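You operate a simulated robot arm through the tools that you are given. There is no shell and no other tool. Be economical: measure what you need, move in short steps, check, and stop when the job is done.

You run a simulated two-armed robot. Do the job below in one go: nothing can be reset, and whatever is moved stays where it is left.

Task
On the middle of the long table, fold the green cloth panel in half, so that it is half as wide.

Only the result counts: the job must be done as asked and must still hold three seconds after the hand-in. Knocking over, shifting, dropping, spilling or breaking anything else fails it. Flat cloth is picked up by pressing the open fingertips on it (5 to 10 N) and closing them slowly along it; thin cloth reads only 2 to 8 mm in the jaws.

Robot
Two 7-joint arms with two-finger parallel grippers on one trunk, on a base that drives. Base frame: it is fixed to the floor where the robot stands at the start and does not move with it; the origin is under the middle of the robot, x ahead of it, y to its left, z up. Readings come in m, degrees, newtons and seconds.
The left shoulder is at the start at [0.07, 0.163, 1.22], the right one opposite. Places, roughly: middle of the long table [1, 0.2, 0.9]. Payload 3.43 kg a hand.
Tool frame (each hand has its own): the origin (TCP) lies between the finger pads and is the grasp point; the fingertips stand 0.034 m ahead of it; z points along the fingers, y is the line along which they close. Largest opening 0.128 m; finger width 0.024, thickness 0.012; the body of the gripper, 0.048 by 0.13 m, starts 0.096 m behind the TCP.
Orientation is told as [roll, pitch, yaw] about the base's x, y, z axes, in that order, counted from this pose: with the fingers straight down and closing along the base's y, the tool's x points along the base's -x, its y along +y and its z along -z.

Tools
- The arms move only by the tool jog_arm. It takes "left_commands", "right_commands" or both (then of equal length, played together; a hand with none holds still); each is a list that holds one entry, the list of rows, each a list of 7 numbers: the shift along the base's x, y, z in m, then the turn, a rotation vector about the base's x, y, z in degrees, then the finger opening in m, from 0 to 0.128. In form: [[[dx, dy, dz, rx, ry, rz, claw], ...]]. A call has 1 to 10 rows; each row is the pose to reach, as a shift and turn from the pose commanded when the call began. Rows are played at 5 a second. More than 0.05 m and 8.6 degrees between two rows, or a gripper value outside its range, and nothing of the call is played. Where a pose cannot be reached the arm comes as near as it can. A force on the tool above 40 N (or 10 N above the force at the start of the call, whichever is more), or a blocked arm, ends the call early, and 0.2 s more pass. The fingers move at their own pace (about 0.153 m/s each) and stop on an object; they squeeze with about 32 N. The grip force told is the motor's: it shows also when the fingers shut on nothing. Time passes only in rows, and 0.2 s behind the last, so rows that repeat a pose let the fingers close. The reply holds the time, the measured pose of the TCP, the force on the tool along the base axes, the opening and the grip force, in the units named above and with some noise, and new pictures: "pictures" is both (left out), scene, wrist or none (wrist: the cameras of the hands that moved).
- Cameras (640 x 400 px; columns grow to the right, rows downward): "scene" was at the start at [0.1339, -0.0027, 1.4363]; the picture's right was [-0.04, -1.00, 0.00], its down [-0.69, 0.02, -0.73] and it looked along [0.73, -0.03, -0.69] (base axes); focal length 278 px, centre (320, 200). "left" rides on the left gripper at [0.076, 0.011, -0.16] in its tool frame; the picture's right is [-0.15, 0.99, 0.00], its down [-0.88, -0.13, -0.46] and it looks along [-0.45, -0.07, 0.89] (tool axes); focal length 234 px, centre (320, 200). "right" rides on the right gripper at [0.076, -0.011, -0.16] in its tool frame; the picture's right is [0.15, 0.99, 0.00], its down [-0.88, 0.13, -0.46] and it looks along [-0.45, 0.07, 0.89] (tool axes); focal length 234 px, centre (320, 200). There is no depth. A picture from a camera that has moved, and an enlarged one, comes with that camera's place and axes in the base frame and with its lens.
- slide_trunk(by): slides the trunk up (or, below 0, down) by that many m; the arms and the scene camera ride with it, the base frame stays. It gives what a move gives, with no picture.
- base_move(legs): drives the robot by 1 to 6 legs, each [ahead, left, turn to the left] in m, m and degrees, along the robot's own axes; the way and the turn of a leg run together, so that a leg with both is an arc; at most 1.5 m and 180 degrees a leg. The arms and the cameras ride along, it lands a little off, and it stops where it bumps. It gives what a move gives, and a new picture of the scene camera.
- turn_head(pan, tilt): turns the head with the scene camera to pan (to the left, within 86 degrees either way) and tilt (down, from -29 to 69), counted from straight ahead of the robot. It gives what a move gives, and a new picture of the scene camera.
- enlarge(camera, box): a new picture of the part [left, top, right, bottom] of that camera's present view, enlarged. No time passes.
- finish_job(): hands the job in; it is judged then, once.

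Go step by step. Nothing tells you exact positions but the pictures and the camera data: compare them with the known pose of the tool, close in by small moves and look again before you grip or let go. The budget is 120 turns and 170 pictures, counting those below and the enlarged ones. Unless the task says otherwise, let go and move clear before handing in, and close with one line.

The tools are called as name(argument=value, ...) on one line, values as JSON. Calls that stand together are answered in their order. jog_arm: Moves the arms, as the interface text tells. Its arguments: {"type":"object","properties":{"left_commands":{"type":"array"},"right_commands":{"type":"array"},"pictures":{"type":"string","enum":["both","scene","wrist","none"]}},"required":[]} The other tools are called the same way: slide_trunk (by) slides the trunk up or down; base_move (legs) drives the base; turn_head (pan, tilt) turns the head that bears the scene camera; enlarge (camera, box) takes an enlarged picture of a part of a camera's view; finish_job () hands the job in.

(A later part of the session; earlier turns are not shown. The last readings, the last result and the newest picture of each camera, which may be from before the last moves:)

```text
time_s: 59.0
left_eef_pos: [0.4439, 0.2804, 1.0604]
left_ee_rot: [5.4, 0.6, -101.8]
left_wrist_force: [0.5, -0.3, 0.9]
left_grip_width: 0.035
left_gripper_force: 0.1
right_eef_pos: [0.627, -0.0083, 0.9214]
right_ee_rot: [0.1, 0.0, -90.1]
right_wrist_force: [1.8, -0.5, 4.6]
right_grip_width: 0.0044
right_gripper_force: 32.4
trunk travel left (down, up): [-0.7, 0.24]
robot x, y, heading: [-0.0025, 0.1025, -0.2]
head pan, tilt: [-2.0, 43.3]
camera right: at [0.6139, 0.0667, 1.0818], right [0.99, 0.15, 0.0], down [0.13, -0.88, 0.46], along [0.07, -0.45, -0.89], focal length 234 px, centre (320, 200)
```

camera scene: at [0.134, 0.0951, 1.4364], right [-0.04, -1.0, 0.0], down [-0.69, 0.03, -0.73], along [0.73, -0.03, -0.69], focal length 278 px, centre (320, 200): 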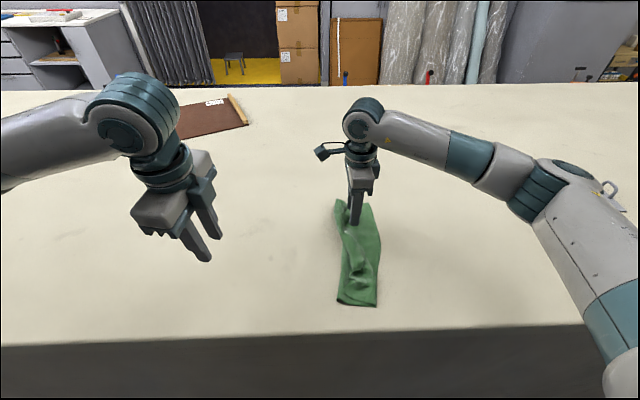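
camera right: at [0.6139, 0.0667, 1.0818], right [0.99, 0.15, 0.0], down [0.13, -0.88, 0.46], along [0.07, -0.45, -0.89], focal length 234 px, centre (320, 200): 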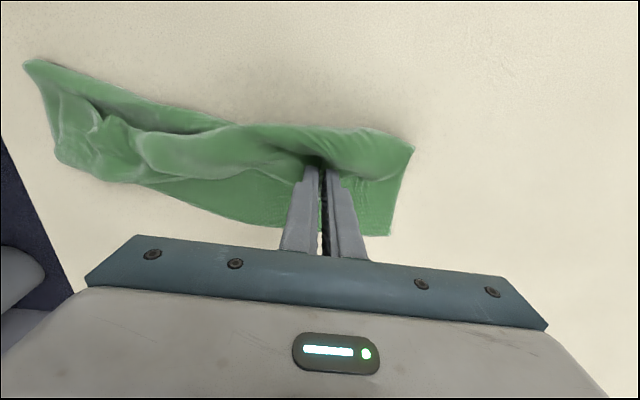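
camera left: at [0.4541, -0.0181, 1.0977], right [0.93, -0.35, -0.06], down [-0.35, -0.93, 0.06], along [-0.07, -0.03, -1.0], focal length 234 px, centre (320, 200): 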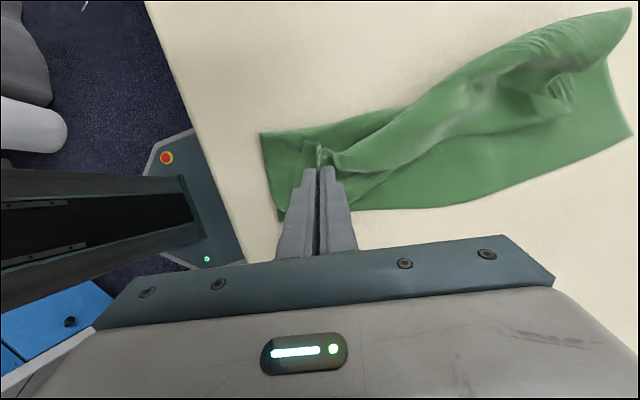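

The right hand holds cloth at 4.4 mm. I lift it and carry it up and to the left.

jog_arm(right_commands=[[[0, 0, 0.015, 0, 0, 0, 0], [0, 0.005, 0.04, 0, 0, 0, 0], [0.005, 0.015, 0.065, 0, 0, 0, 0], [0.01, 0.035, 0.08, 0, 0, 0, 0], [0.015, 0.06, 0.09, 0, 0, 0, 0], [0.02, 0.085, 0.09, 0, 0, 0, 0]]])

```text
time_s: 60.4
left_eef_pos: [0.4452, 0.2805, 1.0594]
left_ee_rot: [5.4, 0.4, -101.9]
left_wrist_force: [-0.9, 0.1, 0.5]
left_grip_width: 0.0349
left_gripper_force: 0.1
right_eef_pos: [0.6464, 0.0751, 1.01]
right_ee_rot: [-0.1, -0.1, -90.1]
right_wrist_force: [-0.8, 0.8, -0.1]
right_grip_width: 0.0028
right_gripper_force: 32.2
trunk travel left (down, up): [-0.7, 0.24]
robot x, y, heading: [-0.0028, 0.0952, -0.3]
head pan, tilt: [-2.0, 43.3]
camera scene: at [0.1343, 0.0963, 1.4363], right [-0.04, -1.0, 0.0], down [-0.69, 0.02, -0.73], along [0.73, -0.03, -0.69], focal length 278 px, centre (320, 200)
camera right: at [0.6344, 0.1513, 1.1698], right [0.99, 0.15, 0.0], down [0.13, -0.88, 0.46], along [0.07, -0.45, -0.89], focal length 234 px, centre (320, 200)
```

scene: 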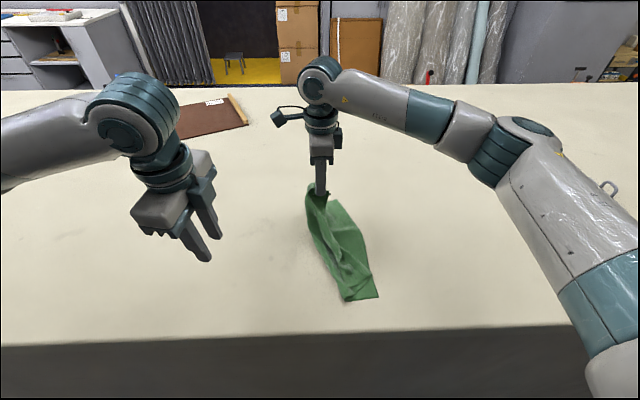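
right: 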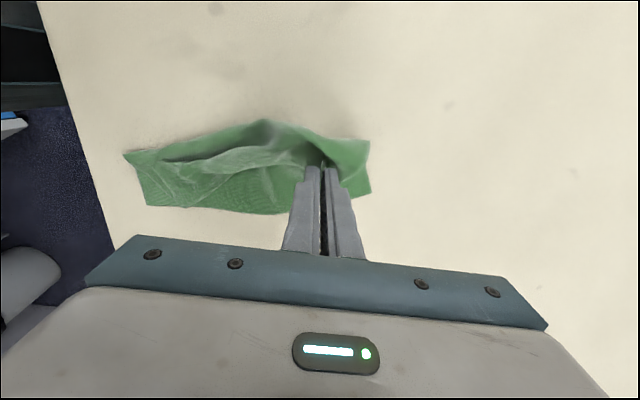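

The upper layer lifts off well. I carry it further left and lay it down.

jog_arm(right_commands=[[[0.005, 0.025, 0, 0, 0, 0, 0], [0.01, 0.05, -0.01, 0, 0, 0, 0], [0.015, 0.075, -0.025, 0, 0, 0, 0], [0.02, 0.1, -0.045, 0, 0, 0, 0], [0.025, 0.12, -0.065, 0, 0, 0, 0], [0.03, 0.135, -0.085, 0, 0, 0, 0]]])

```text
time_s: 61.8
left_eef_pos: [0.4431, 0.2821, 1.0602]
left_ee_rot: [5.4, 0.4, -101.9]
left_wrist_force: [-0.7, -0.8, 0.2]
left_grip_width: 0.0347
left_gripper_force: 0.0
right_eef_pos: [0.6751, 0.2113, 0.9269]
right_ee_rot: [-0.1, 0.0, -89.9]
right_wrist_force: [1.7, 0.0, 3.7]
right_grip_width: 0.0026
right_gripper_force: 32.7
trunk travel left (down, up): [-0.7, 0.24]
robot x, y, heading: [-0.0017, 0.098, -0.3]
head pan, tilt: [-2.0, 43.3]
camera scene: at [0.1334, 0.0962, 1.4365], right [-0.04, -1.0, 0.0], down [-0.68, 0.02, -0.73], along [0.73, -0.03, -0.69], focal length 278 px, centre (320, 200)
camera right: at [0.6628, 0.2876, 1.0864], right [0.99, 0.15, 0.0], down [0.13, -0.88, 0.46], along [0.07, -0.45, -0.89], focal length 234 px, centre (320, 200)
```

scene: 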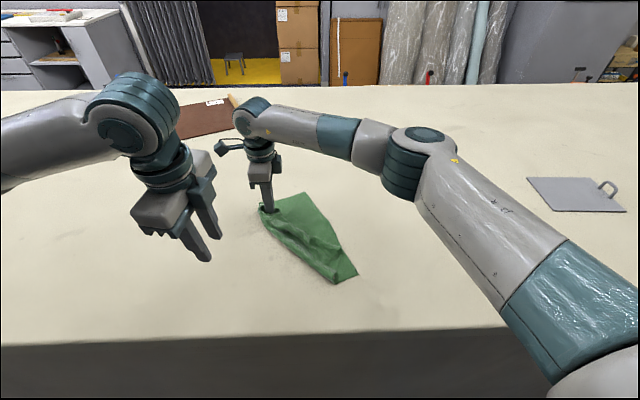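
right: 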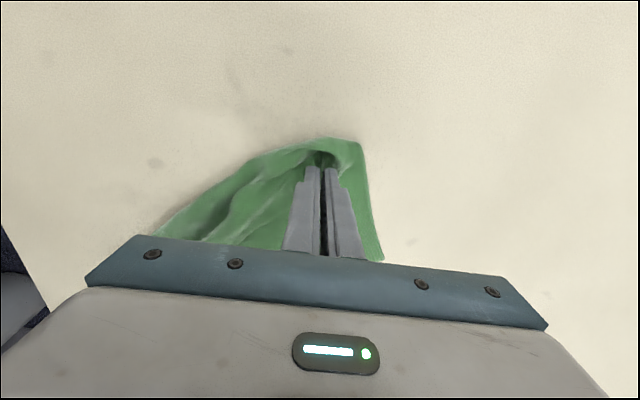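

The far half is opened. I look closely at the near end, which is still folded.

enlarge(camera="scene", box=[240, 180, 384, 300])

```text
3.33 times, centred on (312, 240) of scene
camera zoom: at [0.1334, 0.0962, 1.4365], right [-0.04, -1.0, 0.0], down [-0.68, 0.02, -0.73], along [0.73, -0.03, -0.69], focal length 928 px, centre (347, 67)
```

zoom: 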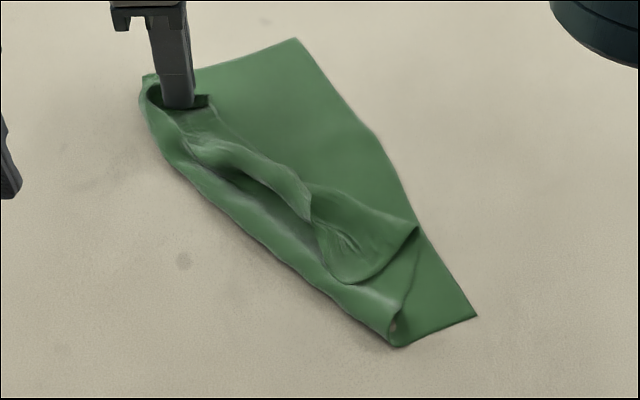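

The near corner of the upper layer is at about (0.54, 0.03), under the right forearm. I let go with the right hand and clear that arm before using the left hand there.

jog_arm(right_commands=[[[0, 0.005, -0.006, 0, 0, 0, 0], [0, 0.005, -0.006, 0, 0, 0, 0.02], [0, 0.005, -0.006, 0, 0, 0, 0.04], [0, 0.005, 0.02, 0, 0, 0, 0.04], [0, 0, 0.06, 0, 0, 0, 0.04], [0, -0.04, 0.09, 0, 0, 0, 0.04], [0, -0.09, 0.09, 0, 0, 0, 0.04], [0, -0.14, 0.09, 0, 0, 0, 0.04], [0, -0.19, 0.09, 0, 0, 0, 0.04], [0, -0.24, 0.09, 0, 0, 0, 0.04]]], pictures="none")

jog_arm(right_commands=[[[0, -0.05, 0, 0, 0, 0, 0.04], [0, -0.1, 0, 0, 0, 0, 0.04], [0, -0.15, 0, 0, 0, 0, 0.04], [0, -0.2, 0, 0, 0, 0, 0.04], [0, -0.24, 0, 0, 0, 0, 0.04]]], pictures="none")

enlarge(camera="scene", box=[240, 180, 384, 300])

```text
time_s: 64.0
left_eef_pos: [0.4446, 0.2776, 1.061]
left_ee_rot: [5.4, 0.6, -101.8]
left_wrist_force: [0.1, 0.6, 0.1]
left_grip_width: 0.035
left_gripper_force: 0.0
right_eef_pos: [0.6778, -0.0255, 1.0139]
right_ee_rot: [-0.1, 0.1, -89.9]
right_wrist_force: [0.5, -0.6, 0.0]
right_grip_width: 0.0398
right_gripper_force: 0.1
trunk travel left (down, up): [-0.7, 0.24]
robot x, y, heading: [0.003, 0.0964, -0.4]
head pan, tilt: [-2.0, 43.3]
```

```text
time_s: 65.2
left_eef_pos: [0.4431, 0.2789, 1.0599]
left_ee_rot: [5.4, 0.4, -101.9]
left_wrist_force: [0.5, -0.8, -0.4]
left_grip_width: 0.035
left_gripper_force: 0.0
right_eef_pos: [0.6766, -0.2698, 1.0153]
right_ee_rot: [-0.1, 0.1, -89.8]
right_wrist_force: [0.4, -0.2, -0.5]
right_grip_width: 0.0402
right_gripper_force: 0.1
trunk travel left (down, up): [-0.7, 0.24]
robot x, y, heading: [-0.0021, 0.1035, 0.0]
head pan, tilt: [-2.0, 43.3]
```

```text
3.33 times, centred on (312, 240) of scene
camera zoom: at [0.1336, 0.094, 1.4364], right [-0.04, -1.0, 0.0], down [-0.69, 0.03, -0.73], along [0.73, -0.03, -0.69], focal length 928 px, centre (347, 67)
```

zoom: 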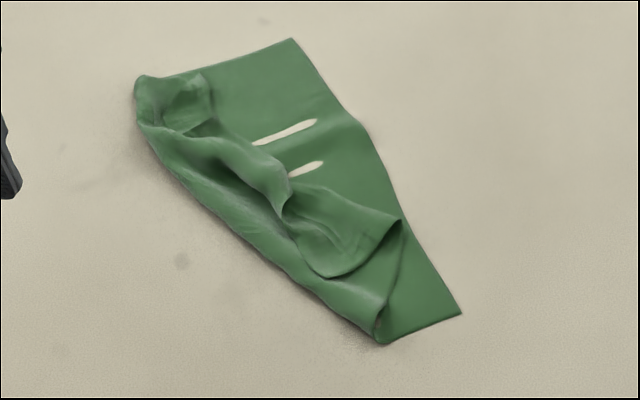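

The flap tip is at about (0.546, 0.042). I bring the left hand over it and level it.

jog_arm(left_commands=[[[0.015, -0.035, 0, 0, 0, 0, 0.045], [0.03, -0.07, 0, 0.2, 2, 0, 0.045], [0.045, -0.105, 0, 0.5, 4, 0, 0.045], [0.06, -0.14, -0.01, 0.7, 5.4, 0, 0.045], [0.075, -0.175, -0.03, 0.7, 5.4, 0, 0.045], [0.09, -0.205, -0.06, 0.7, 5.4, 0, 0.045], [0.095, -0.217, -0.09, 0.7, 5.4, 0, 0.045], [0.095, -0.217, -0.115, 0.7, 5.4, 0, 0.045]]])

```text
time_s: 67.0
left_eef_pos: [0.5377, 0.0621, 0.9466]
left_ee_rot: [-0.1, 0.1, -102.0]
left_wrist_force: [-0.4, 0.6, 0.1]
left_grip_width: 0.0451
left_gripper_force: 0.0
right_eef_pos: [0.6761, -0.2696, 1.0167]
right_ee_rot: [-0.1, 0.0, -90.0]
right_wrist_force: [-0.5, -0.1, 0.5]
right_grip_width: 0.04
right_gripper_force: 0.0
trunk travel left (down, up): [-0.7, 0.24]
robot x, y, heading: [0.0016, 0.0956, -0.2]
head pan, tilt: [-2.0, 43.3]
camera scene: at [0.1342, 0.0953, 1.4364], right [-0.04, -1.0, 0.0], down [-0.69, 0.03, -0.73], along [0.73, -0.03, -0.69], focal length 278 px, centre (320, 200)
camera left: at [0.565, 0.1329, 1.1047], right [0.94, -0.35, 0.0], down [-0.31, -0.84, 0.45], along [-0.16, -0.43, -0.89], focal length 234 px, centre (320, 200)
```

scene: 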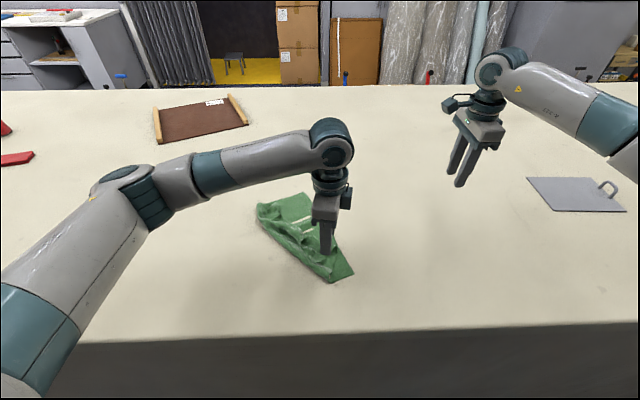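
left: 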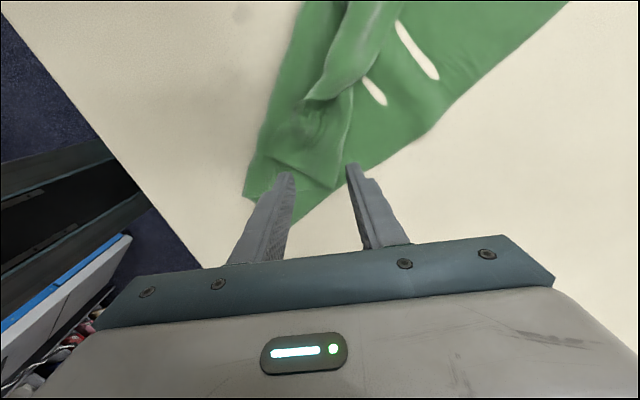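

The flap lies between the fingers. I shift slightly onto it, lower, and close.

jog_arm(left_commands=[[[0.004, 0.014, -0.012, 0, 0, 0, 0.045], [0.004, 0.014, -0.023, 0, 0, 0, 0.045], [0.004, 0.014, -0.026, 0, 0, 0, 0.04], [0.004, 0.014, -0.026, 0, 0, 0, 0.035], [0.004, 0.014, -0.026, 0, 0, 0, 0.03], [0.004, 0.014, -0.026, 0, 0, 0, 0.025], [0.004, 0.014, -0.026, 0, 0, 0, 0.02], [0.004, 0.014, -0.026, 0, 0, 0, 0.012], [0.004, 0.014, -0.026, 0, 0, 0, 0.005], [0.004, 0.014, -0.026, 0, 0, 0, 0]]], pictures="wrist")

```text
time_s: 69.2
left_eef_pos: [0.5428, 0.0767, 0.9204]
left_ee_rot: [-0.1, 0.2, -102.0]
left_wrist_force: [-0.6, 0.2, 2.6]
left_grip_width: 0.0018
left_gripper_force: 32.0
right_eef_pos: [0.676, -0.2687, 1.0158]
right_ee_rot: [0.0, 0.0, -90.1]
right_wrist_force: [0.0, 1.2, 1.0]
right_grip_width: 0.0402
right_gripper_force: 0.0
trunk travel left (down, up): [-0.7, 0.24]
robot x, y, heading: [0.0023, 0.0961, -0.3]
head pan, tilt: [-2.0, 43.3]
camera left: at [0.5692, 0.1473, 1.0793], right [0.94, -0.35, 0.0], down [-0.31, -0.84, 0.45], along [-0.16, -0.43, -0.89], focal length 234 px, centre (320, 200)
```

left: 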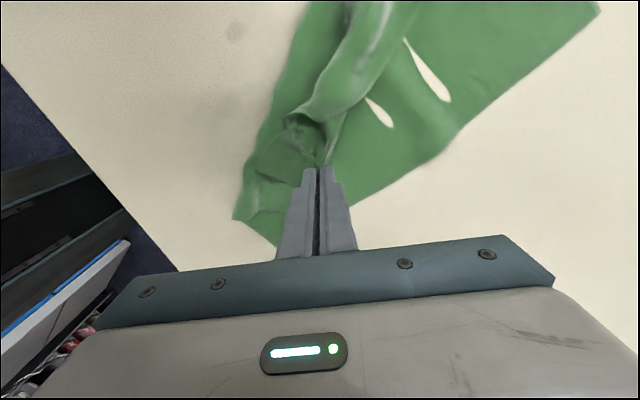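

The left hand holds the flap at 1.8 mm. I lift it and carry it to the left to open the near half.

jog_arm(left_commands=[[[0, 0, 0.02, 0, 0, 0, 0], [-0.005, 0.005, 0.05, 0, 0, 0, 0], [-0.015, 0.02, 0.075, 0, 0, 0, 0], [-0.03, 0.045, 0.085, 0, 0, 0, 0], [-0.045, 0.07, 0.085, 0, 0, 0, 0], [-0.06, 0.095, 0.075, 0, 0, 0, 0], [-0.075, 0.12, 0.06, 0, 0, 0, 0], [-0.09, 0.14, 0.035, 0, 0, 0, 0], [-0.1, 0.155, 0.01, 0, 0, 0, 0]]])

```text
time_s: 71.2
left_eef_pos: [0.4403, 0.2325, 0.9277]
left_ee_rot: [0.0, -0.1, -102.0]
left_wrist_force: [-0.5, -0.3, 0.6]
left_grip_width: 0.0018
left_gripper_force: 32.5
right_eef_pos: [0.6762, -0.2688, 1.0161]
right_ee_rot: [-0.1, 0.0, -90.0]
right_wrist_force: [0.2, -0.4, 0.2]
right_grip_width: 0.04
right_gripper_force: 0.0
trunk travel left (down, up): [-0.7, 0.24]
robot x, y, heading: [-0.0005, 0.0969, -0.1]
head pan, tilt: [-2.0, 43.3]
camera scene: at [0.1337, 0.096, 1.4364], right [-0.04, -1.0, 0.0], down [-0.69, 0.02, -0.73], along [0.73, -0.03, -0.69], focal length 278 px, centre (320, 200)
camera left: at [0.4673, 0.3029, 1.0873], right [0.94, -0.35, 0.0], down [-0.31, -0.83, 0.46], along [-0.16, -0.43, -0.89], focal length 234 px, centre (320, 200)
```

scene: 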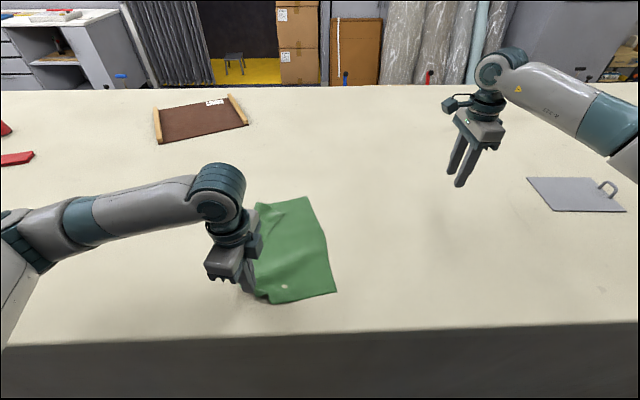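
left: 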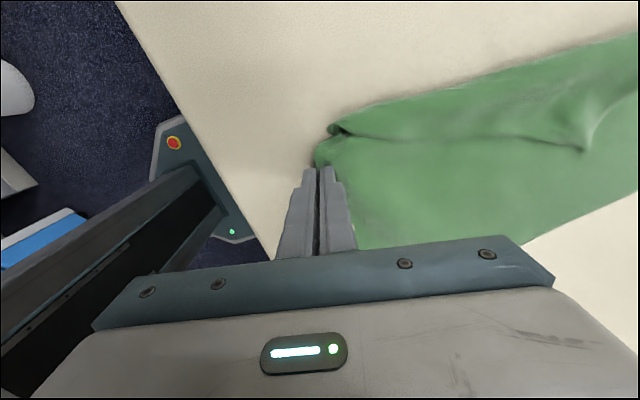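

It's nearly flat again. I pull the corner a little further left to smooth it, release, and clear the view.

jog_arm(left_commands=[[[0, 0.012, -0.003, 0, 0, 0, 0], [0, 0.025, -0.006, 0, 0, 0, 0], [0, 0.035, -0.008, 0, 0, 0, 0], [0, 0.035, -0.008, 0, 0, 0, 0.015], [0, 0.035, -0.008, 0, 0, 0, 0.04], [0, 0.035, 0.015, 0, 0, 0, 0.04], [0, 0.04, 0.06, 0, 0, 0, 0.04], [0, 0.06, 0.1, 0, 0, 0, 0.04], [0, 0.1, 0.12, 0, 0, 0, 0.04], [0, 0.14, 0.13, 0, 0, 0, 0.04]]], pictures="none")

enlarge(camera="scene", box=[190, 170, 382, 330])

```text
time_s: 73.4
left_eef_pos: [0.4412, 0.3729, 1.0587]
left_ee_rot: [-0.1, 0.0, -102.0]
left_wrist_force: [-1.1, 0.4, 0.0]
left_grip_width: 0.0399
left_gripper_force: 0.1
right_eef_pos: [0.6744, -0.269, 1.0181]
right_ee_rot: [-0.2, 0.0, -90.0]
right_wrist_force: [0.0, 0.0, 0.2]
right_grip_width: 0.0399
right_gripper_force: 0.0
trunk travel left (down, up): [-0.7, 0.24]
robot x, y, heading: [-0.0023, 0.0981, -0.1]
head pan, tilt: [-2.0, 43.3]
```

```text
2.50 times, centred on (286, 250) of scene
camera zoom: at [0.1328, 0.0964, 1.4365], right [-0.04, -1.0, 0.0], down [-0.68, 0.02, -0.73], along [0.73, -0.03, -0.69], focal length 696 px, centre (405, 75)
```

zoom: 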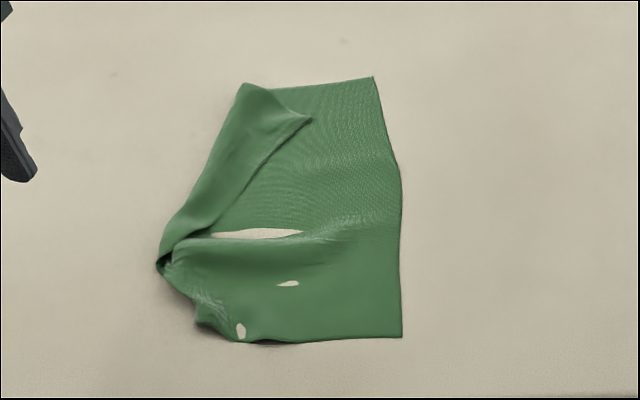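

The right edge is now straight at y ≈ 0.09–0.11. The far corner is folded over as a triangle with its tip at about (0.653, 0.175), and the near-left corner is tucked. I go for the triangle tip with the left hand.

jog_arm(left_commands=[[[0.03, -0.025, 0, 0, 0, 1.5, 0.045], [0.06, -0.05, 0, 0, 0, 3, 0.045], [0.09, -0.075, 0, 0, 0, 5, 0.045], [0.12, -0.1, -0.01, 0, 0, 7, 0.045], [0.15, -0.125, -0.02, 0, 0, 9, 0.045], [0.18, -0.15, -0.035, 0, 0, 11, 0.045], [0.205, -0.168, -0.065, 0, 0, 12, 0.045], [0.219, -0.178, -0.095, 0, 0, 12, 0.045], [0.219, -0.178, -0.11, 0, 0, 12, 0.045]]])

```text
time_s: 75.4
left_eef_pos: [0.6631, 0.1941, 0.9477]
left_ee_rot: [-0.1, 0.1, -89.9]
left_wrist_force: [0.4, 0.2, -0.7]
left_grip_width: 0.045
left_gripper_force: 0.1
right_eef_pos: [0.677, -0.2693, 1.0161]
right_ee_rot: [0.0, 0.0, -89.9]
right_wrist_force: [-0.1, 0.4, -0.2]
right_grip_width: 0.0399
right_gripper_force: 0.1
trunk travel left (down, up): [-0.7, 0.24]
robot x, y, heading: [-0.0014, 0.0969, 0.0]
head pan, tilt: [-2.0, 43.3]
camera scene: at [0.1338, 0.0953, 1.4364], right [-0.04, -1.0, 0.0], down [-0.69, 0.03, -0.73], along [0.73, -0.03, -0.69], focal length 278 px, centre (320, 200)
camera left: at [0.6732, 0.2686, 1.1075], right [0.99, -0.14, 0.0], down [-0.13, -0.88, 0.46], along [-0.07, -0.45, -0.89], focal length 234 px, centre (320, 200)
```

scene: 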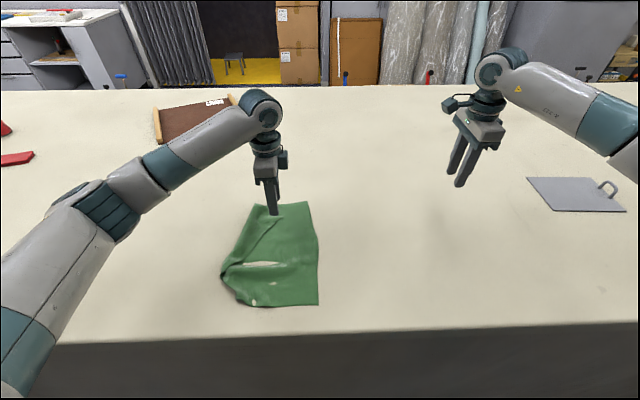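
left: 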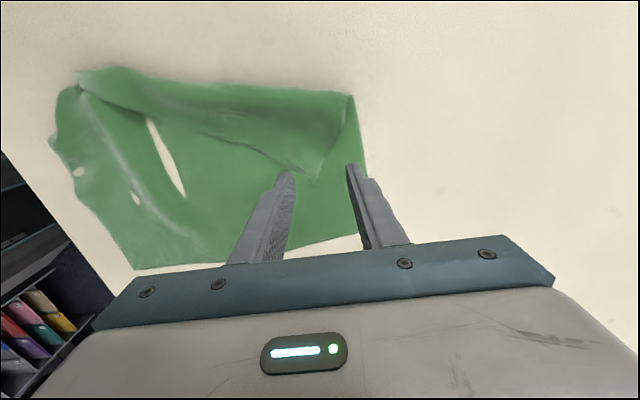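

The triangle tip lies just between the fingers. I shift 1.2 cm onto it, press lightly, and close slowly.

jog_arm(left_commands=[[[-0.004, 0.012, -0.012, 0, 0, 0, 0.04], [-0.004, 0.012, -0.024, 0, 0, 0, 0.04], [-0.004, 0.012, -0.03, 0, 0, 0, 0.037], [-0.004, 0.012, -0.031, 0, 0, 0, 0.034], [-0.004, 0.012, -0.031, 0, 0, 0, 0.031], [-0.004, 0.012, -0.031, 0, 0, 0, 0.028], [-0.004, 0.012, -0.031, 0, 0, 0, 0.025], [-0.004, 0.012, -0.031, 0, 0, 0, 0.022], [-0.004, 0.012, -0.031, 0, 0, 0, 0.019], [-0.004, 0.012, -0.031, 0, 0, 0, 0.016]]], pictures="none")

jog_arm(left_commands=[[[0, 0, 0, 0, 0, 0, 0.013], [0, 0, 0, 0, 0, 0, 0.01], [0, 0, 0, 0, 0, 0, 0.007], [0, 0, 0, 0, 0, 0, 0.004], [0, 0, 0, 0, 0, 0, 0], [0, 0, 0, 0, 0, 0, 0]]], pictures="wrist")

```text
time_s: 77.6
left_eef_pos: [0.657, 0.2066, 0.9182]
left_ee_rot: [0.0, 0.1, -89.9]
left_wrist_force: [-0.4, 0.1, 0.1]
left_grip_width: 0.016
left_gripper_force: 0.0
right_eef_pos: [0.6761, -0.2705, 1.0163]
right_ee_rot: [-0.1, 0.0, -90.0]
right_wrist_force: [-0.2, 0.7, 1.0]
right_grip_width: 0.0402
right_gripper_force: 0.0
trunk travel left (down, up): [-0.7, 0.24]
robot x, y, heading: [-0.0007, 0.0968, -0.1]
head pan, tilt: [-2.0, 43.3]
```

```text
time_s: 79.0
left_eef_pos: [0.657, 0.2058, 0.9184]
left_ee_rot: [-0.2, 0.1, -89.9]
left_wrist_force: [0.2, -0.4, -0.6]
left_grip_width: 0.0
left_gripper_force: 31.9
right_eef_pos: [0.6757, -0.2696, 1.0159]
right_ee_rot: [-0.1, -0.1, -90.1]
right_wrist_force: [-0.2, -0.1, 0.4]
right_grip_width: 0.0398
right_gripper_force: 0.1
trunk travel left (down, up): [-0.7, 0.24]
robot x, y, heading: [-0.004, 0.1002, 0.0]
head pan, tilt: [-2.0, 43.3]
camera left: at [0.6685, 0.2808, 1.0769], right [0.99, -0.15, 0.0], down [-0.13, -0.88, 0.45], along [-0.07, -0.45, -0.89], focal length 234 px, centre (320, 200)
```

left: 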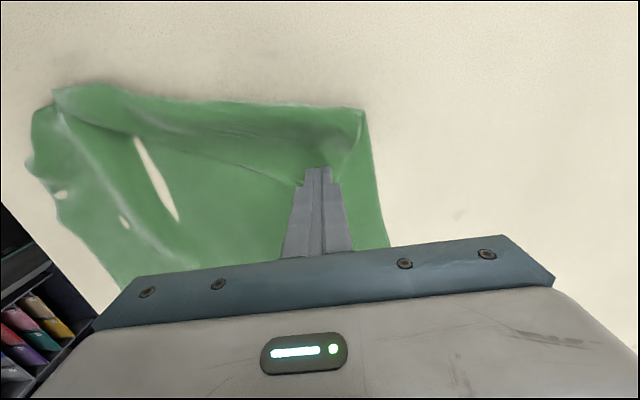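

That closed without touching the cloth. I open, press 4 mm lower, and try again.

jog_arm(left_commands=[[[0, 0, 0.012, 0, 0, 0, 0.0], [0, 0.004, 0.012, 0, 0, 0, 0.03], [0, 0.004, 0.012, 0, 0, 0, 0.045], [0, 0.004, 0.004, 0, 0, 0, 0.045], [0, 0.004, -0.001, 0, 0, 0, 0.045], [0, 0.004, -0.003, 0, 0, 0, 0.045], [0, 0.004, -0.0045, 0, 0, 0, 0.045]]], pictures="none")

```text
time_s: 80.6
left_eef_pos: [0.6579, 0.2121, 0.9156]
left_ee_rot: [0.2, 0.0, -89.9]
left_wrist_force: [-0.4, 1.9, 11.4]
left_grip_width: 0.045
left_gripper_force: 0.2
right_eef_pos: [0.675, -0.269, 1.0172]
right_ee_rot: [0.1, 0.0, -89.9]
right_wrist_force: [-0.8, 0.3, 0.3]
right_grip_width: 0.0399
right_gripper_force: 0.0
trunk travel left (down, up): [-0.7, 0.24]
robot x, y, heading: [-0.0011, 0.101, -0.4]
head pan, tilt: [-2.0, 43.3]
```

The press is now 11 N, so I close slowly.

jog_arm(left_commands=[[[0, 0, 0, 0, 0, 0, 0.042], [0, 0, 0, 0, 0, 0, 0.039], [0, 0, 0, 0, 0, 0, 0.036], [0, 0, 0, 0, 0, 0, 0.033], [0, 0, 0, 0, 0, 0, 0.03], [0, 0, 0, 0, 0, 0, 0.027], [0, 0, 0, 0, 0, 0, 0.024], [0, 0, 0, 0, 0, 0, 0.021], [0, 0, 0, 0, 0, 0, 0.018], [0, 0, 0, 0, 0, 0, 0.015]]], pictures="none")

jog_arm(left_commands=[[[0, 0, 0, 0, 0, 0, 0.013], [0, 0, 0, 0, 0, 0, 0.01], [0, 0, 0, 0, 0, 0, 0.007], [0, 0, 0, 0, 0, 0, 0.004], [0, 0, 0, 0, 0, 0, 0], [0, 0, 0, 0, 0, 0, 0]]], pictures="wrist")

```text
time_s: 82.8
left_eef_pos: [0.6567, 0.211, 0.9153]
left_ee_rot: [0.1, 0.1, -89.9]
left_wrist_force: [0.2, -0.1, 21.9]
left_grip_width: 0.0148
left_gripper_force: 0.0
right_eef_pos: [0.6751, -0.2703, 1.017]
right_ee_rot: [0.0, 0.0, -90.0]
right_wrist_force: [-1.1, 0.6, -0.2]
right_grip_width: 0.04
right_gripper_force: 0.2
trunk travel left (down, up): [-0.7, 0.24]
robot x, y, heading: [0.0027, 0.1003, -0.1]
head pan, tilt: [-2.0, 43.3]
```

```text
time_s: 84.2
left_eef_pos: [0.654, 0.2098, 0.916]
left_ee_rot: [0.0, 0.1, -89.9]
left_wrist_force: [-0.8, -2.0, 21.7]
left_grip_width: 0.0021
left_gripper_force: 31.5
right_eef_pos: [0.6738, -0.2694, 1.0178]
right_ee_rot: [0.1, 0.0, -90.1]
right_wrist_force: [-0.4, 0.3, -0.2]
right_grip_width: 0.0398
right_gripper_force: 0.0
trunk travel left (down, up): [-0.7, 0.24]
robot x, y, heading: [-0.0018, 0.0985, -0.0]
head pan, tilt: [-2.0, 43.3]
camera left: at [0.6664, 0.2844, 1.0747], right [0.99, -0.15, 0.0], down [-0.13, -0.88, 0.45], along [-0.07, -0.45, -0.89], focal length 234 px, centre (320, 200)
```

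left: 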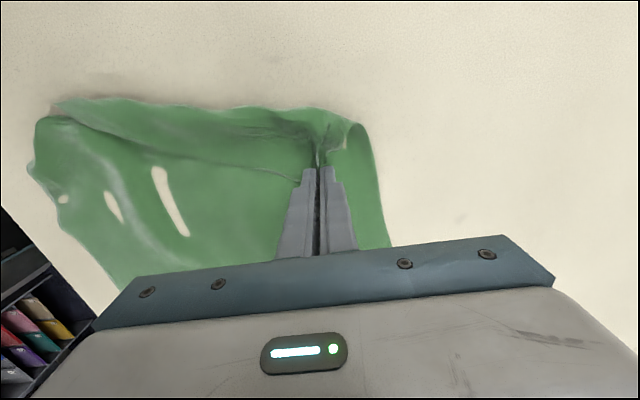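

The left hand grips at 2.1 mm. I lift it and carry the corner left and away to unfold it.

jog_arm(left_commands=[[[0, 0, 0.02, 0, 0, 0, 0], [0, 0, 0.05, 0, 0, 0, 0], [0.005, 0.01, 0.075, 0, 0, 0, 0], [0.015, 0.03, 0.085, 0, 0, 0, 0], [0.025, 0.055, 0.085, 0, 0, 0, 0], [0.035, 0.08, 0.08, 0, 0, 0, 0], [0.045, 0.1, 0.065, 0, 0, 0, 0]]])

```text
time_s: 85.8
left_eef_pos: [0.7025, 0.3105, 0.978]
left_ee_rot: [-0.2, 0.0, -90.0]
left_wrist_force: [-0.4, -0.1, -0.2]
left_grip_width: 0.0022
left_gripper_force: 31.5
right_eef_pos: [0.6765, -0.2689, 1.0173]
right_ee_rot: [-0.2, 0.0, -90.0]
right_wrist_force: [-0.2, 0.0, -0.3]
right_grip_width: 0.0399
right_gripper_force: 0.1
trunk travel left (down, up): [-0.7, 0.24]
robot x, y, heading: [0.0016, 0.1007, -0.4]
head pan, tilt: [-2.0, 43.3]
camera scene: at [0.1343, 0.0956, 1.4363], right [-0.04, -1.0, 0.0], down [-0.69, 0.02, -0.73], along [0.73, -0.03, -0.69], focal length 278 px, centre (320, 200)
camera left: at [0.7142, 0.3849, 1.1378], right [0.99, -0.15, 0.0], down [-0.13, -0.88, 0.46], along [-0.07, -0.45, -0.89], focal length 234 px, centre (320, 200)
```

scene: 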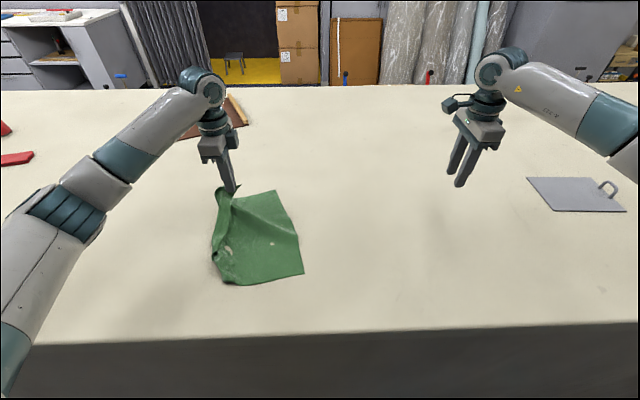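
left: 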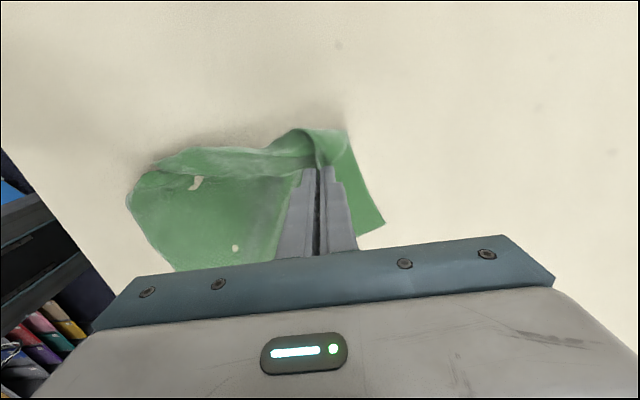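

I zoom in to see how the far corner is lying now.

enlarge(camera="scene", box=[190, 170, 334, 290])

```text
3.33 times, centred on (262, 230) of scene
camera zoom: at [0.1343, 0.0956, 1.4363], right [-0.04, -1.0, 0.0], down [-0.69, 0.02, -0.73], along [0.73, -0.03, -0.69], focal length 928 px, centre (513, 100)
```

zoom: 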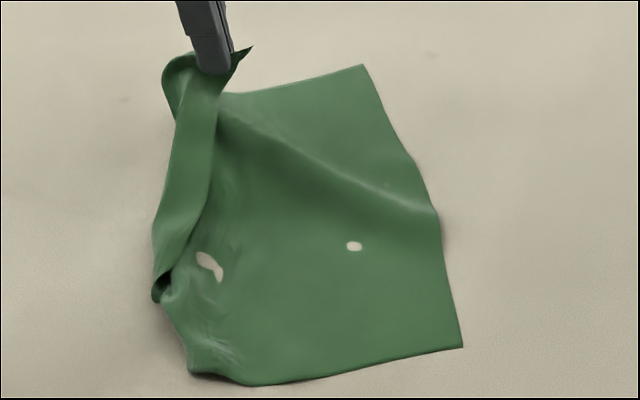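

The left hand caught both layers, so the corner tip still points back. I set it down, release, and look for a raised part of the tip to grip instead.

jog_arm(left_commands=[[[0.002, 0.01, -0.015, 0, 0, 0, 0], [0.004, 0.02, -0.035, 0, 0, 0, 0], [0.005, 0.025, -0.05, 0, 0, 0, 0], [0.005, 0.025, -0.05, 0, 0, 0, 0.02], [0.005, 0.025, -0.05, 0, 0, 0, 0.04], [0.005, 0.025, -0.02, 0, 0, 0, 0.04], [0.005, 0.03, 0.02, 0, 0, 0, 0.04], [0.005, 0.05, 0.06, 0, 0, 0, 0.04], [0.005, 0.08, 0.08, 0, 0, 0, 0.04]]], pictures="wrist")

enlarge(camera="scene", box=[180, 170, 324, 290])

```text
time_s: 87.8
left_eef_pos: [0.7052, 0.3906, 1.0603]
left_ee_rot: [-0.1, 0.0, -90.0]
left_wrist_force: [0.6, -0.1, 0.1]
left_grip_width: 0.0401
left_gripper_force: 0.0
right_eef_pos: [0.6755, -0.2685, 1.0175]
right_ee_rot: [0.0, 0.0, -90.0]
right_wrist_force: [0.0, 0.1, 1.1]
right_grip_width: 0.0399
right_gripper_force: 0.2
trunk travel left (down, up): [-0.7, 0.24]
robot x, y, heading: [0.0002, 0.0997, 0.0]
head pan, tilt: [-2.0, 43.3]
camera left: at [0.7163, 0.4647, 1.2194], right [0.99, -0.15, 0.0], down [-0.13, -0.88, 0.46], along [-0.07, -0.45, -0.89], focal length 234 px, centre (320, 200)
```

left: 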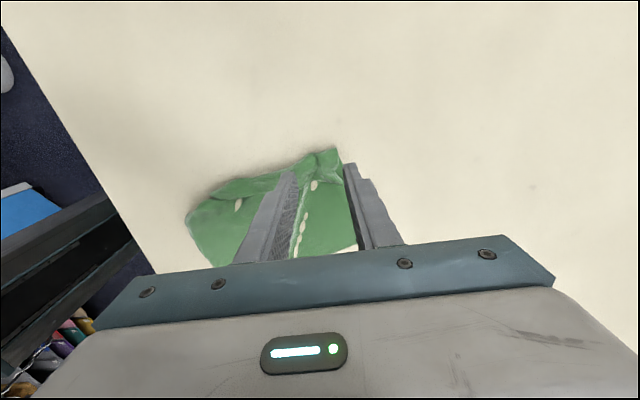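

```text
3.33 times, centred on (252, 230) of scene
camera zoom: at [0.1333, 0.0963, 1.4364], right [-0.04, -1.0, 0.0], down [-0.68, 0.02, -0.73], along [0.73, -0.03, -0.69], focal length 928 px, centre (547, 100)
```

zoom: 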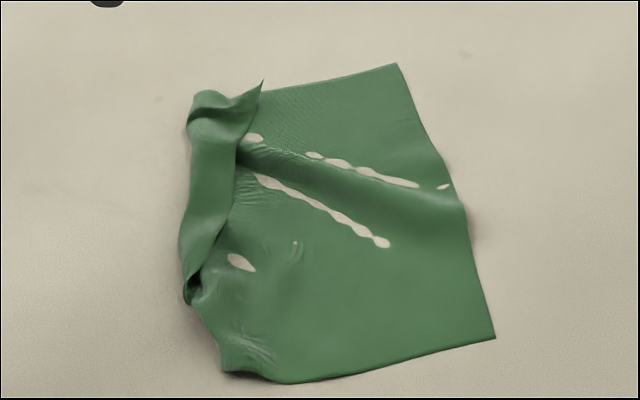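

The tip now stands up at about (0.72, 0.316). I straddle it with the left hand and close just above the lower layer.

jog_arm(left_commands=[[[0.001, -0.03, -0.03, 0, 0, 0, 0.05], [0.003, -0.063, -0.065, 0, 0, 0, 0.05], [0.005, -0.068, -0.1, 0, 0, 0, 0.05], [0.005, -0.068, -0.13, 0, 0, 0, 0.05], [0.005, -0.068, -0.141, 0, 0, 0, 0.045], [0.005, -0.068, -0.141, 0, 0, 0, 0.035], [0.005, -0.068, -0.141, 0, 0, 0, 0.025], [0.005, -0.068, -0.141, 0, 0, 0, 0.015], [0.005, -0.068, -0.141, 0, 0, 0, 0.0], [0.005, -0.068, -0.141, 0, 0, 0, 0.0]]], pictures="wrist")

```text
time_s: 90.0
left_eef_pos: [0.7107, 0.323, 0.9183]
left_ee_rot: [-0.1, 0.1, -89.9]
left_wrist_force: [0.2, 0.8, 0.4]
left_grip_width: 0.0016
left_gripper_force: 31.6
right_eef_pos: [0.676, -0.2704, 1.0174]
right_ee_rot: [-0.1, 0.0, -90.0]
right_wrist_force: [0.3, 0.5, -0.5]
right_grip_width: 0.0399
right_gripper_force: 0.0
trunk travel left (down, up): [-0.7, 0.24]
robot x, y, heading: [-0.0023, 0.0985, -0.0]
head pan, tilt: [-2.0, 43.3]
camera left: at [0.723, 0.3974, 1.0773], right [0.99, -0.15, 0.0], down [-0.13, -0.88, 0.45], along [-0.07, -0.45, -0.89], focal length 234 px, centre (320, 200)
```

left: 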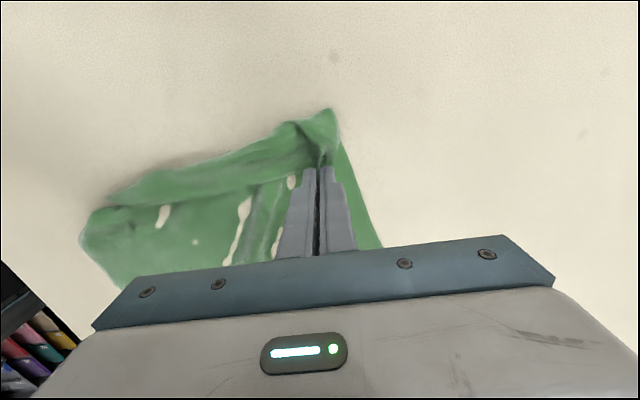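

The tip is held at 1.6 mm. I lift it and carry it outward to the left.

jog_arm(left_commands=[[[0, 0, 0.02, 0, 0, 0, 0], [0, 0, 0.045, 0, 0, 0, 0], [0.002, 0.015, 0.06, 0, 0, 0, 0], [0.005, 0.035, 0.06, 0, 0, 0, 0], [0.01, 0.055, 0.05, 0, 0, 0, 0], [0.012, 0.075, 0.035, 0, 0, 0, 0], [0.015, 0.085, 0.015, 0, 0, 0, 0]]], pictures="none")

enlarge(camera="scene", box=[170, 150, 338, 290])

```text
time_s: 91.6
left_eef_pos: [0.7273, 0.4085, 0.9335]
left_ee_rot: [-0.2, 0.1, -89.8]
left_wrist_force: [0.1, -0.1, 0.2]
left_grip_width: 0.0017
left_gripper_force: 32.0
right_eef_pos: [0.6765, -0.2699, 1.0156]
right_ee_rot: [0.0, -0.1, -90.0]
right_wrist_force: [-0.6, 0.0, 0.6]
right_grip_width: 0.04
right_gripper_force: 0.0
trunk travel left (down, up): [-0.7, 0.24]
robot x, y, heading: [0.0002, 0.1003, -0.1]
head pan, tilt: [-2.0, 43.3]
```

```text
2.86 times, centred on (254, 220) of scene
camera zoom: at [0.1345, 0.0951, 1.4363], right [-0.04, -1.0, 0.0], down [-0.69, 0.03, -0.73], along [0.73, -0.03, -0.69], focal length 796 px, centre (509, 143)
```

zoom: 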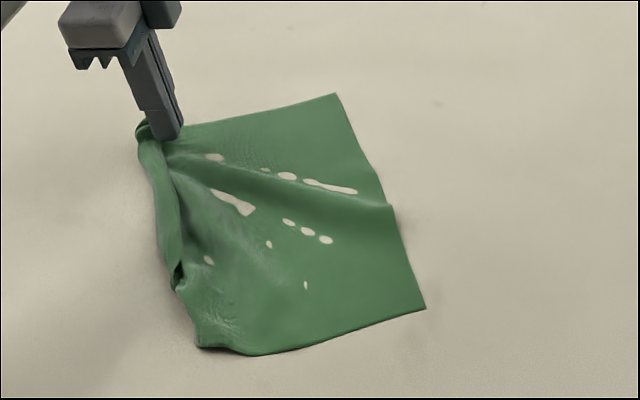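

The far corner is now out where it belongs. I release it and look at the tucked near-left corner.

jog_arm(left_commands=[[[0.003, 0.01, -0.012, 0, 0, 0, 0], [0.003, 0.01, -0.014, 0, 0, 0, 0.02], [0.003, 0.01, -0.014, 0, 0, 0, 0.04], [0.003, 0.01, 0.01, 0, 0, 0, 0.04], [0, 0.02, 0.05, 0, 0, 0, 0.04], [-0.02, 0.05, 0.08, 0, 0, 0, 0.04], [-0.05, 0.08, 0.09, 0, 0, 0, 0.04], [-0.09, 0.09, 0.09, 0, 0, 0, 0.04]]], pictures="wrist")

enlarge(camera="scene", box=[170, 160, 326, 290])

```text
time_s: 93.4
left_eef_pos: [0.6344, 0.5004, 1.0257]
left_ee_rot: [0.0, 0.1, -89.9]
left_wrist_force: [-0.8, -0.5, 0.3]
left_grip_width: 0.0401
left_gripper_force: 0.0
right_eef_pos: [0.6752, -0.2689, 1.0174]
right_ee_rot: [-0.1, 0.0, -90.0]
right_wrist_force: [-0.1, 0.5, 0.2]
right_grip_width: 0.0402
right_gripper_force: 0.0
trunk travel left (down, up): [-0.7, 0.24]
robot x, y, heading: [-0.0003, 0.0956, -0.2]
head pan, tilt: [-2.0, 43.3]
camera left: at [0.6452, 0.5744, 1.1841], right [0.99, -0.15, 0.0], down [-0.13, -0.88, 0.46], along [-0.07, -0.45, -0.89], focal length 234 px, centre (320, 200)
```

left: 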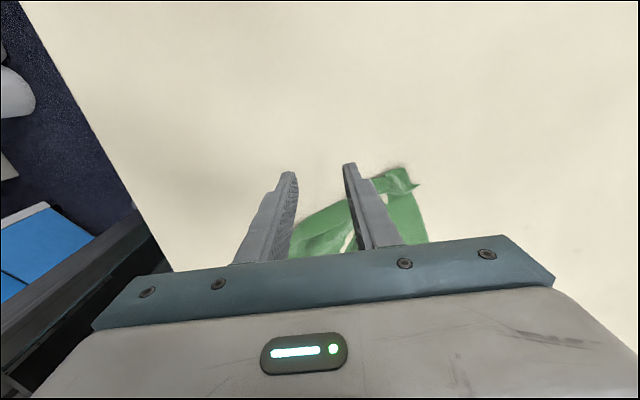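

```text
3.08 times, centred on (248, 225) of scene
camera zoom: at [0.1324, 0.0956, 1.4365], right [-0.04, -1.0, 0.0], down [-0.68, 0.03, -0.73], along [0.73, -0.03, -0.68], focal length 857 px, centre (542, 123)
```

zoom: 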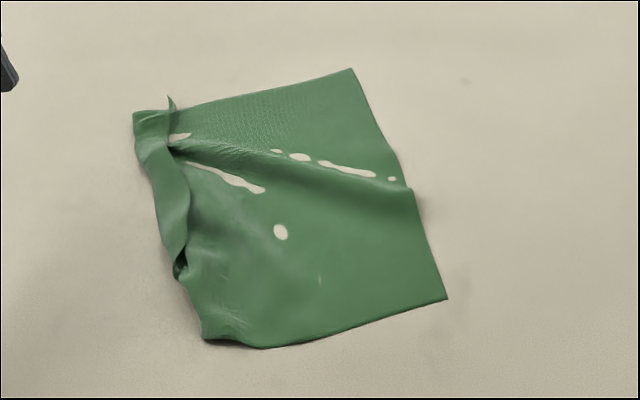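

The cloth's right edge is clean and straight, from about (0.53, 0.15) near to (0.81, 0.26) far, and the left side is only slightly tucked. So I'll grip the right edge instead, drag the cloth back to the right so the left side trails flat, and then fold right over left. I hover the left hand over the far corner and the right hand over the near one.

jog_arm(left_commands=[[[0.02, -0.035, 0, 0, 0, 3, 0.045], [0.04, -0.07, 0, 0, 0, 6, 0.045], [0.06, -0.105, 0, 0, 0, 9, 0.045], [0.08, -0.14, 0, 0, 0, 12, 0.045], [0.1, -0.175, 0, 0, 0, 15, 0.045], [0.12, -0.21, -0.01, 0, 0, 18, 0.045], [0.134, -0.239, -0.03, 0, 0, 21, 0.045], [0.134, -0.239, -0.05, 0, 0, 21, 0.045], [0.134, -0.239, -0.066, 0, 0, 21, 0.045], [0.134, -0.239, -0.066, 0, 0, 21, 0.045]]], right_commands=[[[-0.011, 0.046, 0, 0, 0, 2, 0.045], [-0.022, 0.092, 0, 0, 0, 4, 0.045], [-0.033, 0.138, 0, 0, 0, 6, 0.045], [-0.045, 0.184, 0, 0, 0, 9, 0.045], [-0.057, 0.23, 0, 0, 0, 12, 0.045], [-0.068, 0.276, 0, 0, 0, 15, 0.045], [-0.08, 0.322, 0, 0, 0, 17, 0.045], [-0.092, 0.368, 0, 0, 0, 19, 0.045], [-0.103, 0.413, -0.015, 0, 0, 21, 0.045], [-0.114, 0.447, -0.045, 0, 0, 21, 0.045]]])

```text
time_s: 95.6
left_eef_pos: [0.7727, 0.2598, 0.9561]
left_ee_rot: [-0.1, 0.0, -69.0]
left_wrist_force: [-0.5, 0.3, -0.4]
left_grip_width: 0.0453
left_gripper_force: 0.1
right_eef_pos: [0.5619, 0.179, 0.9709]
right_ee_rot: [-0.2, 0.0, -69.0]
right_wrist_force: [-0.5, 0.1, -0.5]
right_grip_width: 0.045
right_gripper_force: 0.0
trunk travel left (down, up): [-0.7, 0.24]
robot x, y, heading: [-0.0011, 0.099, -0.1]
head pan, tilt: [-2.0, 43.3]
camera scene: at [0.1341, 0.0962, 1.4364], right [-0.04, -1.0, 0.0], down [-0.69, 0.02, -0.73], along [0.73, -0.03, -0.69], focal length 278 px, centre (320, 200)
camera right: at [0.5232, 0.2463, 1.1306], right [0.87, 0.49, 0.0], down [0.44, -0.78, 0.46], along [0.22, -0.4, -0.89], focal length 234 px, centre (320, 200)
camera left: at [0.7553, 0.3326, 1.1148], right [0.98, 0.22, 0.0], down [0.2, -0.87, 0.46], along [0.1, -0.45, -0.89], focal length 234 px, centre (320, 200)
```

scene: 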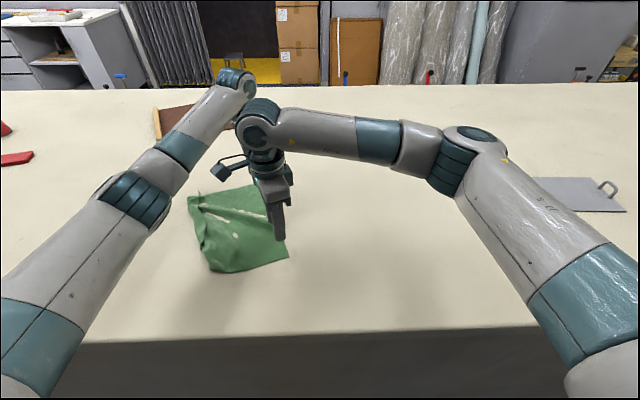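
right: 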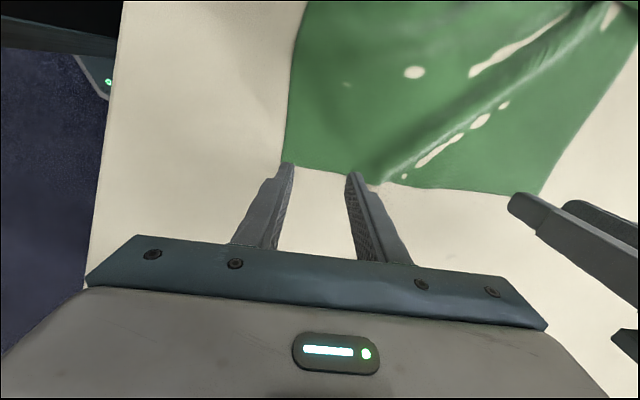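
left: 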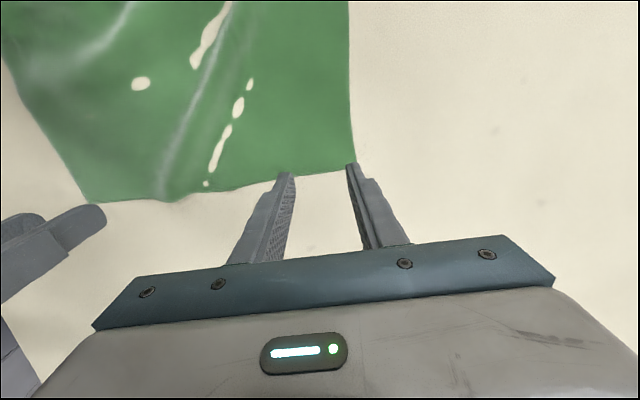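

Both wrist cameras agree: the near corner is at (0.528, 0.152) and the far one at (0.808, 0.264). I correct the positions slightly inward and lower to just above contact.

jog_arm(left_commands=[[[-0.01, 0.007, -0.015, 0, 0, 0, 0.045], [-0.01, 0.007, -0.03, 0, 0, 0, 0.045], [-0.01, 0.007, -0.037, 0, 0, 0, 0.045], [-0.01, 0.007, -0.0395, 0, 0, 0, 0.045], [-0.01, 0.007, -0.0395, 0, 0, 0, 0.045]]], right_commands=[[[-0.003, 0.006, -0.02, 0, 0, 0, 0.045], [-0.003, 0.006, -0.04, 0, 0, 0, 0.045], [-0.003, 0.006, -0.051, 0, 0, 0, 0.045], [-0.003, 0.006, -0.0545, 0, 0, 0, 0.045], [-0.003, 0.006, -0.0545, 0, 0, 0, 0.045]]], pictures="none")

```text
time_s: 96.8
left_eef_pos: [0.7617, 0.2675, 0.9172]
left_ee_rot: [-0.1, 0.1, -68.9]
left_wrist_force: [0.1, -0.2, 0.1]
left_grip_width: 0.0451
left_gripper_force: 0.1
right_eef_pos: [0.559, 0.1834, 0.9177]
right_ee_rot: [-0.1, 0.0, -69.0]
right_wrist_force: [0.5, 0.5, -0.1]
right_grip_width: 0.045
right_gripper_force: 0.0
trunk travel left (down, up): [-0.7, 0.24]
robot x, y, heading: [0.0012, 0.0982, -0.2]
head pan, tilt: [-2.0, 43.3]
```

There is no contact yet, so I press about 4 mm further.

jog_arm(left_commands=[[[0, 0, -0.002, 0, 0, 0, 0.045], [0, 0, -0.003, 0, 0, 0, 0.045], [0, 0, -0.0035, 0, 0, 0, 0.045], [0, 0, -0.0035, 0, 0, 0, 0.045]]], right_commands=[[[0, 0, -0.002, 0, 0, 0, 0.045], [0, 0, -0.003, 0, 0, 0, 0.045], [0, 0, -0.004, 0, 0, 0, 0.045], [0, 0, -0.004, 0, 0, 0, 0.045]]], pictures="none")

```text
time_s: 97.8
left_eef_pos: [0.7612, 0.2655, 0.9148]
left_ee_rot: [0.1, 0.0, -68.9]
left_wrist_force: [2.3, 2.7, 9.0]
left_grip_width: 0.0446
left_gripper_force: 0.0
right_eef_pos: [0.5578, 0.1848, 0.915]
right_ee_rot: [0.1, 0.0, -69.0]
right_wrist_force: [4.8, -1.1, 14.9]
right_grip_width: 0.0443
right_gripper_force: 0.1
trunk travel left (down, up): [-0.7, 0.24]
robot x, y, heading: [0.002, 0.0973, -0.2]
head pan, tilt: [-2.0, 43.3]
```

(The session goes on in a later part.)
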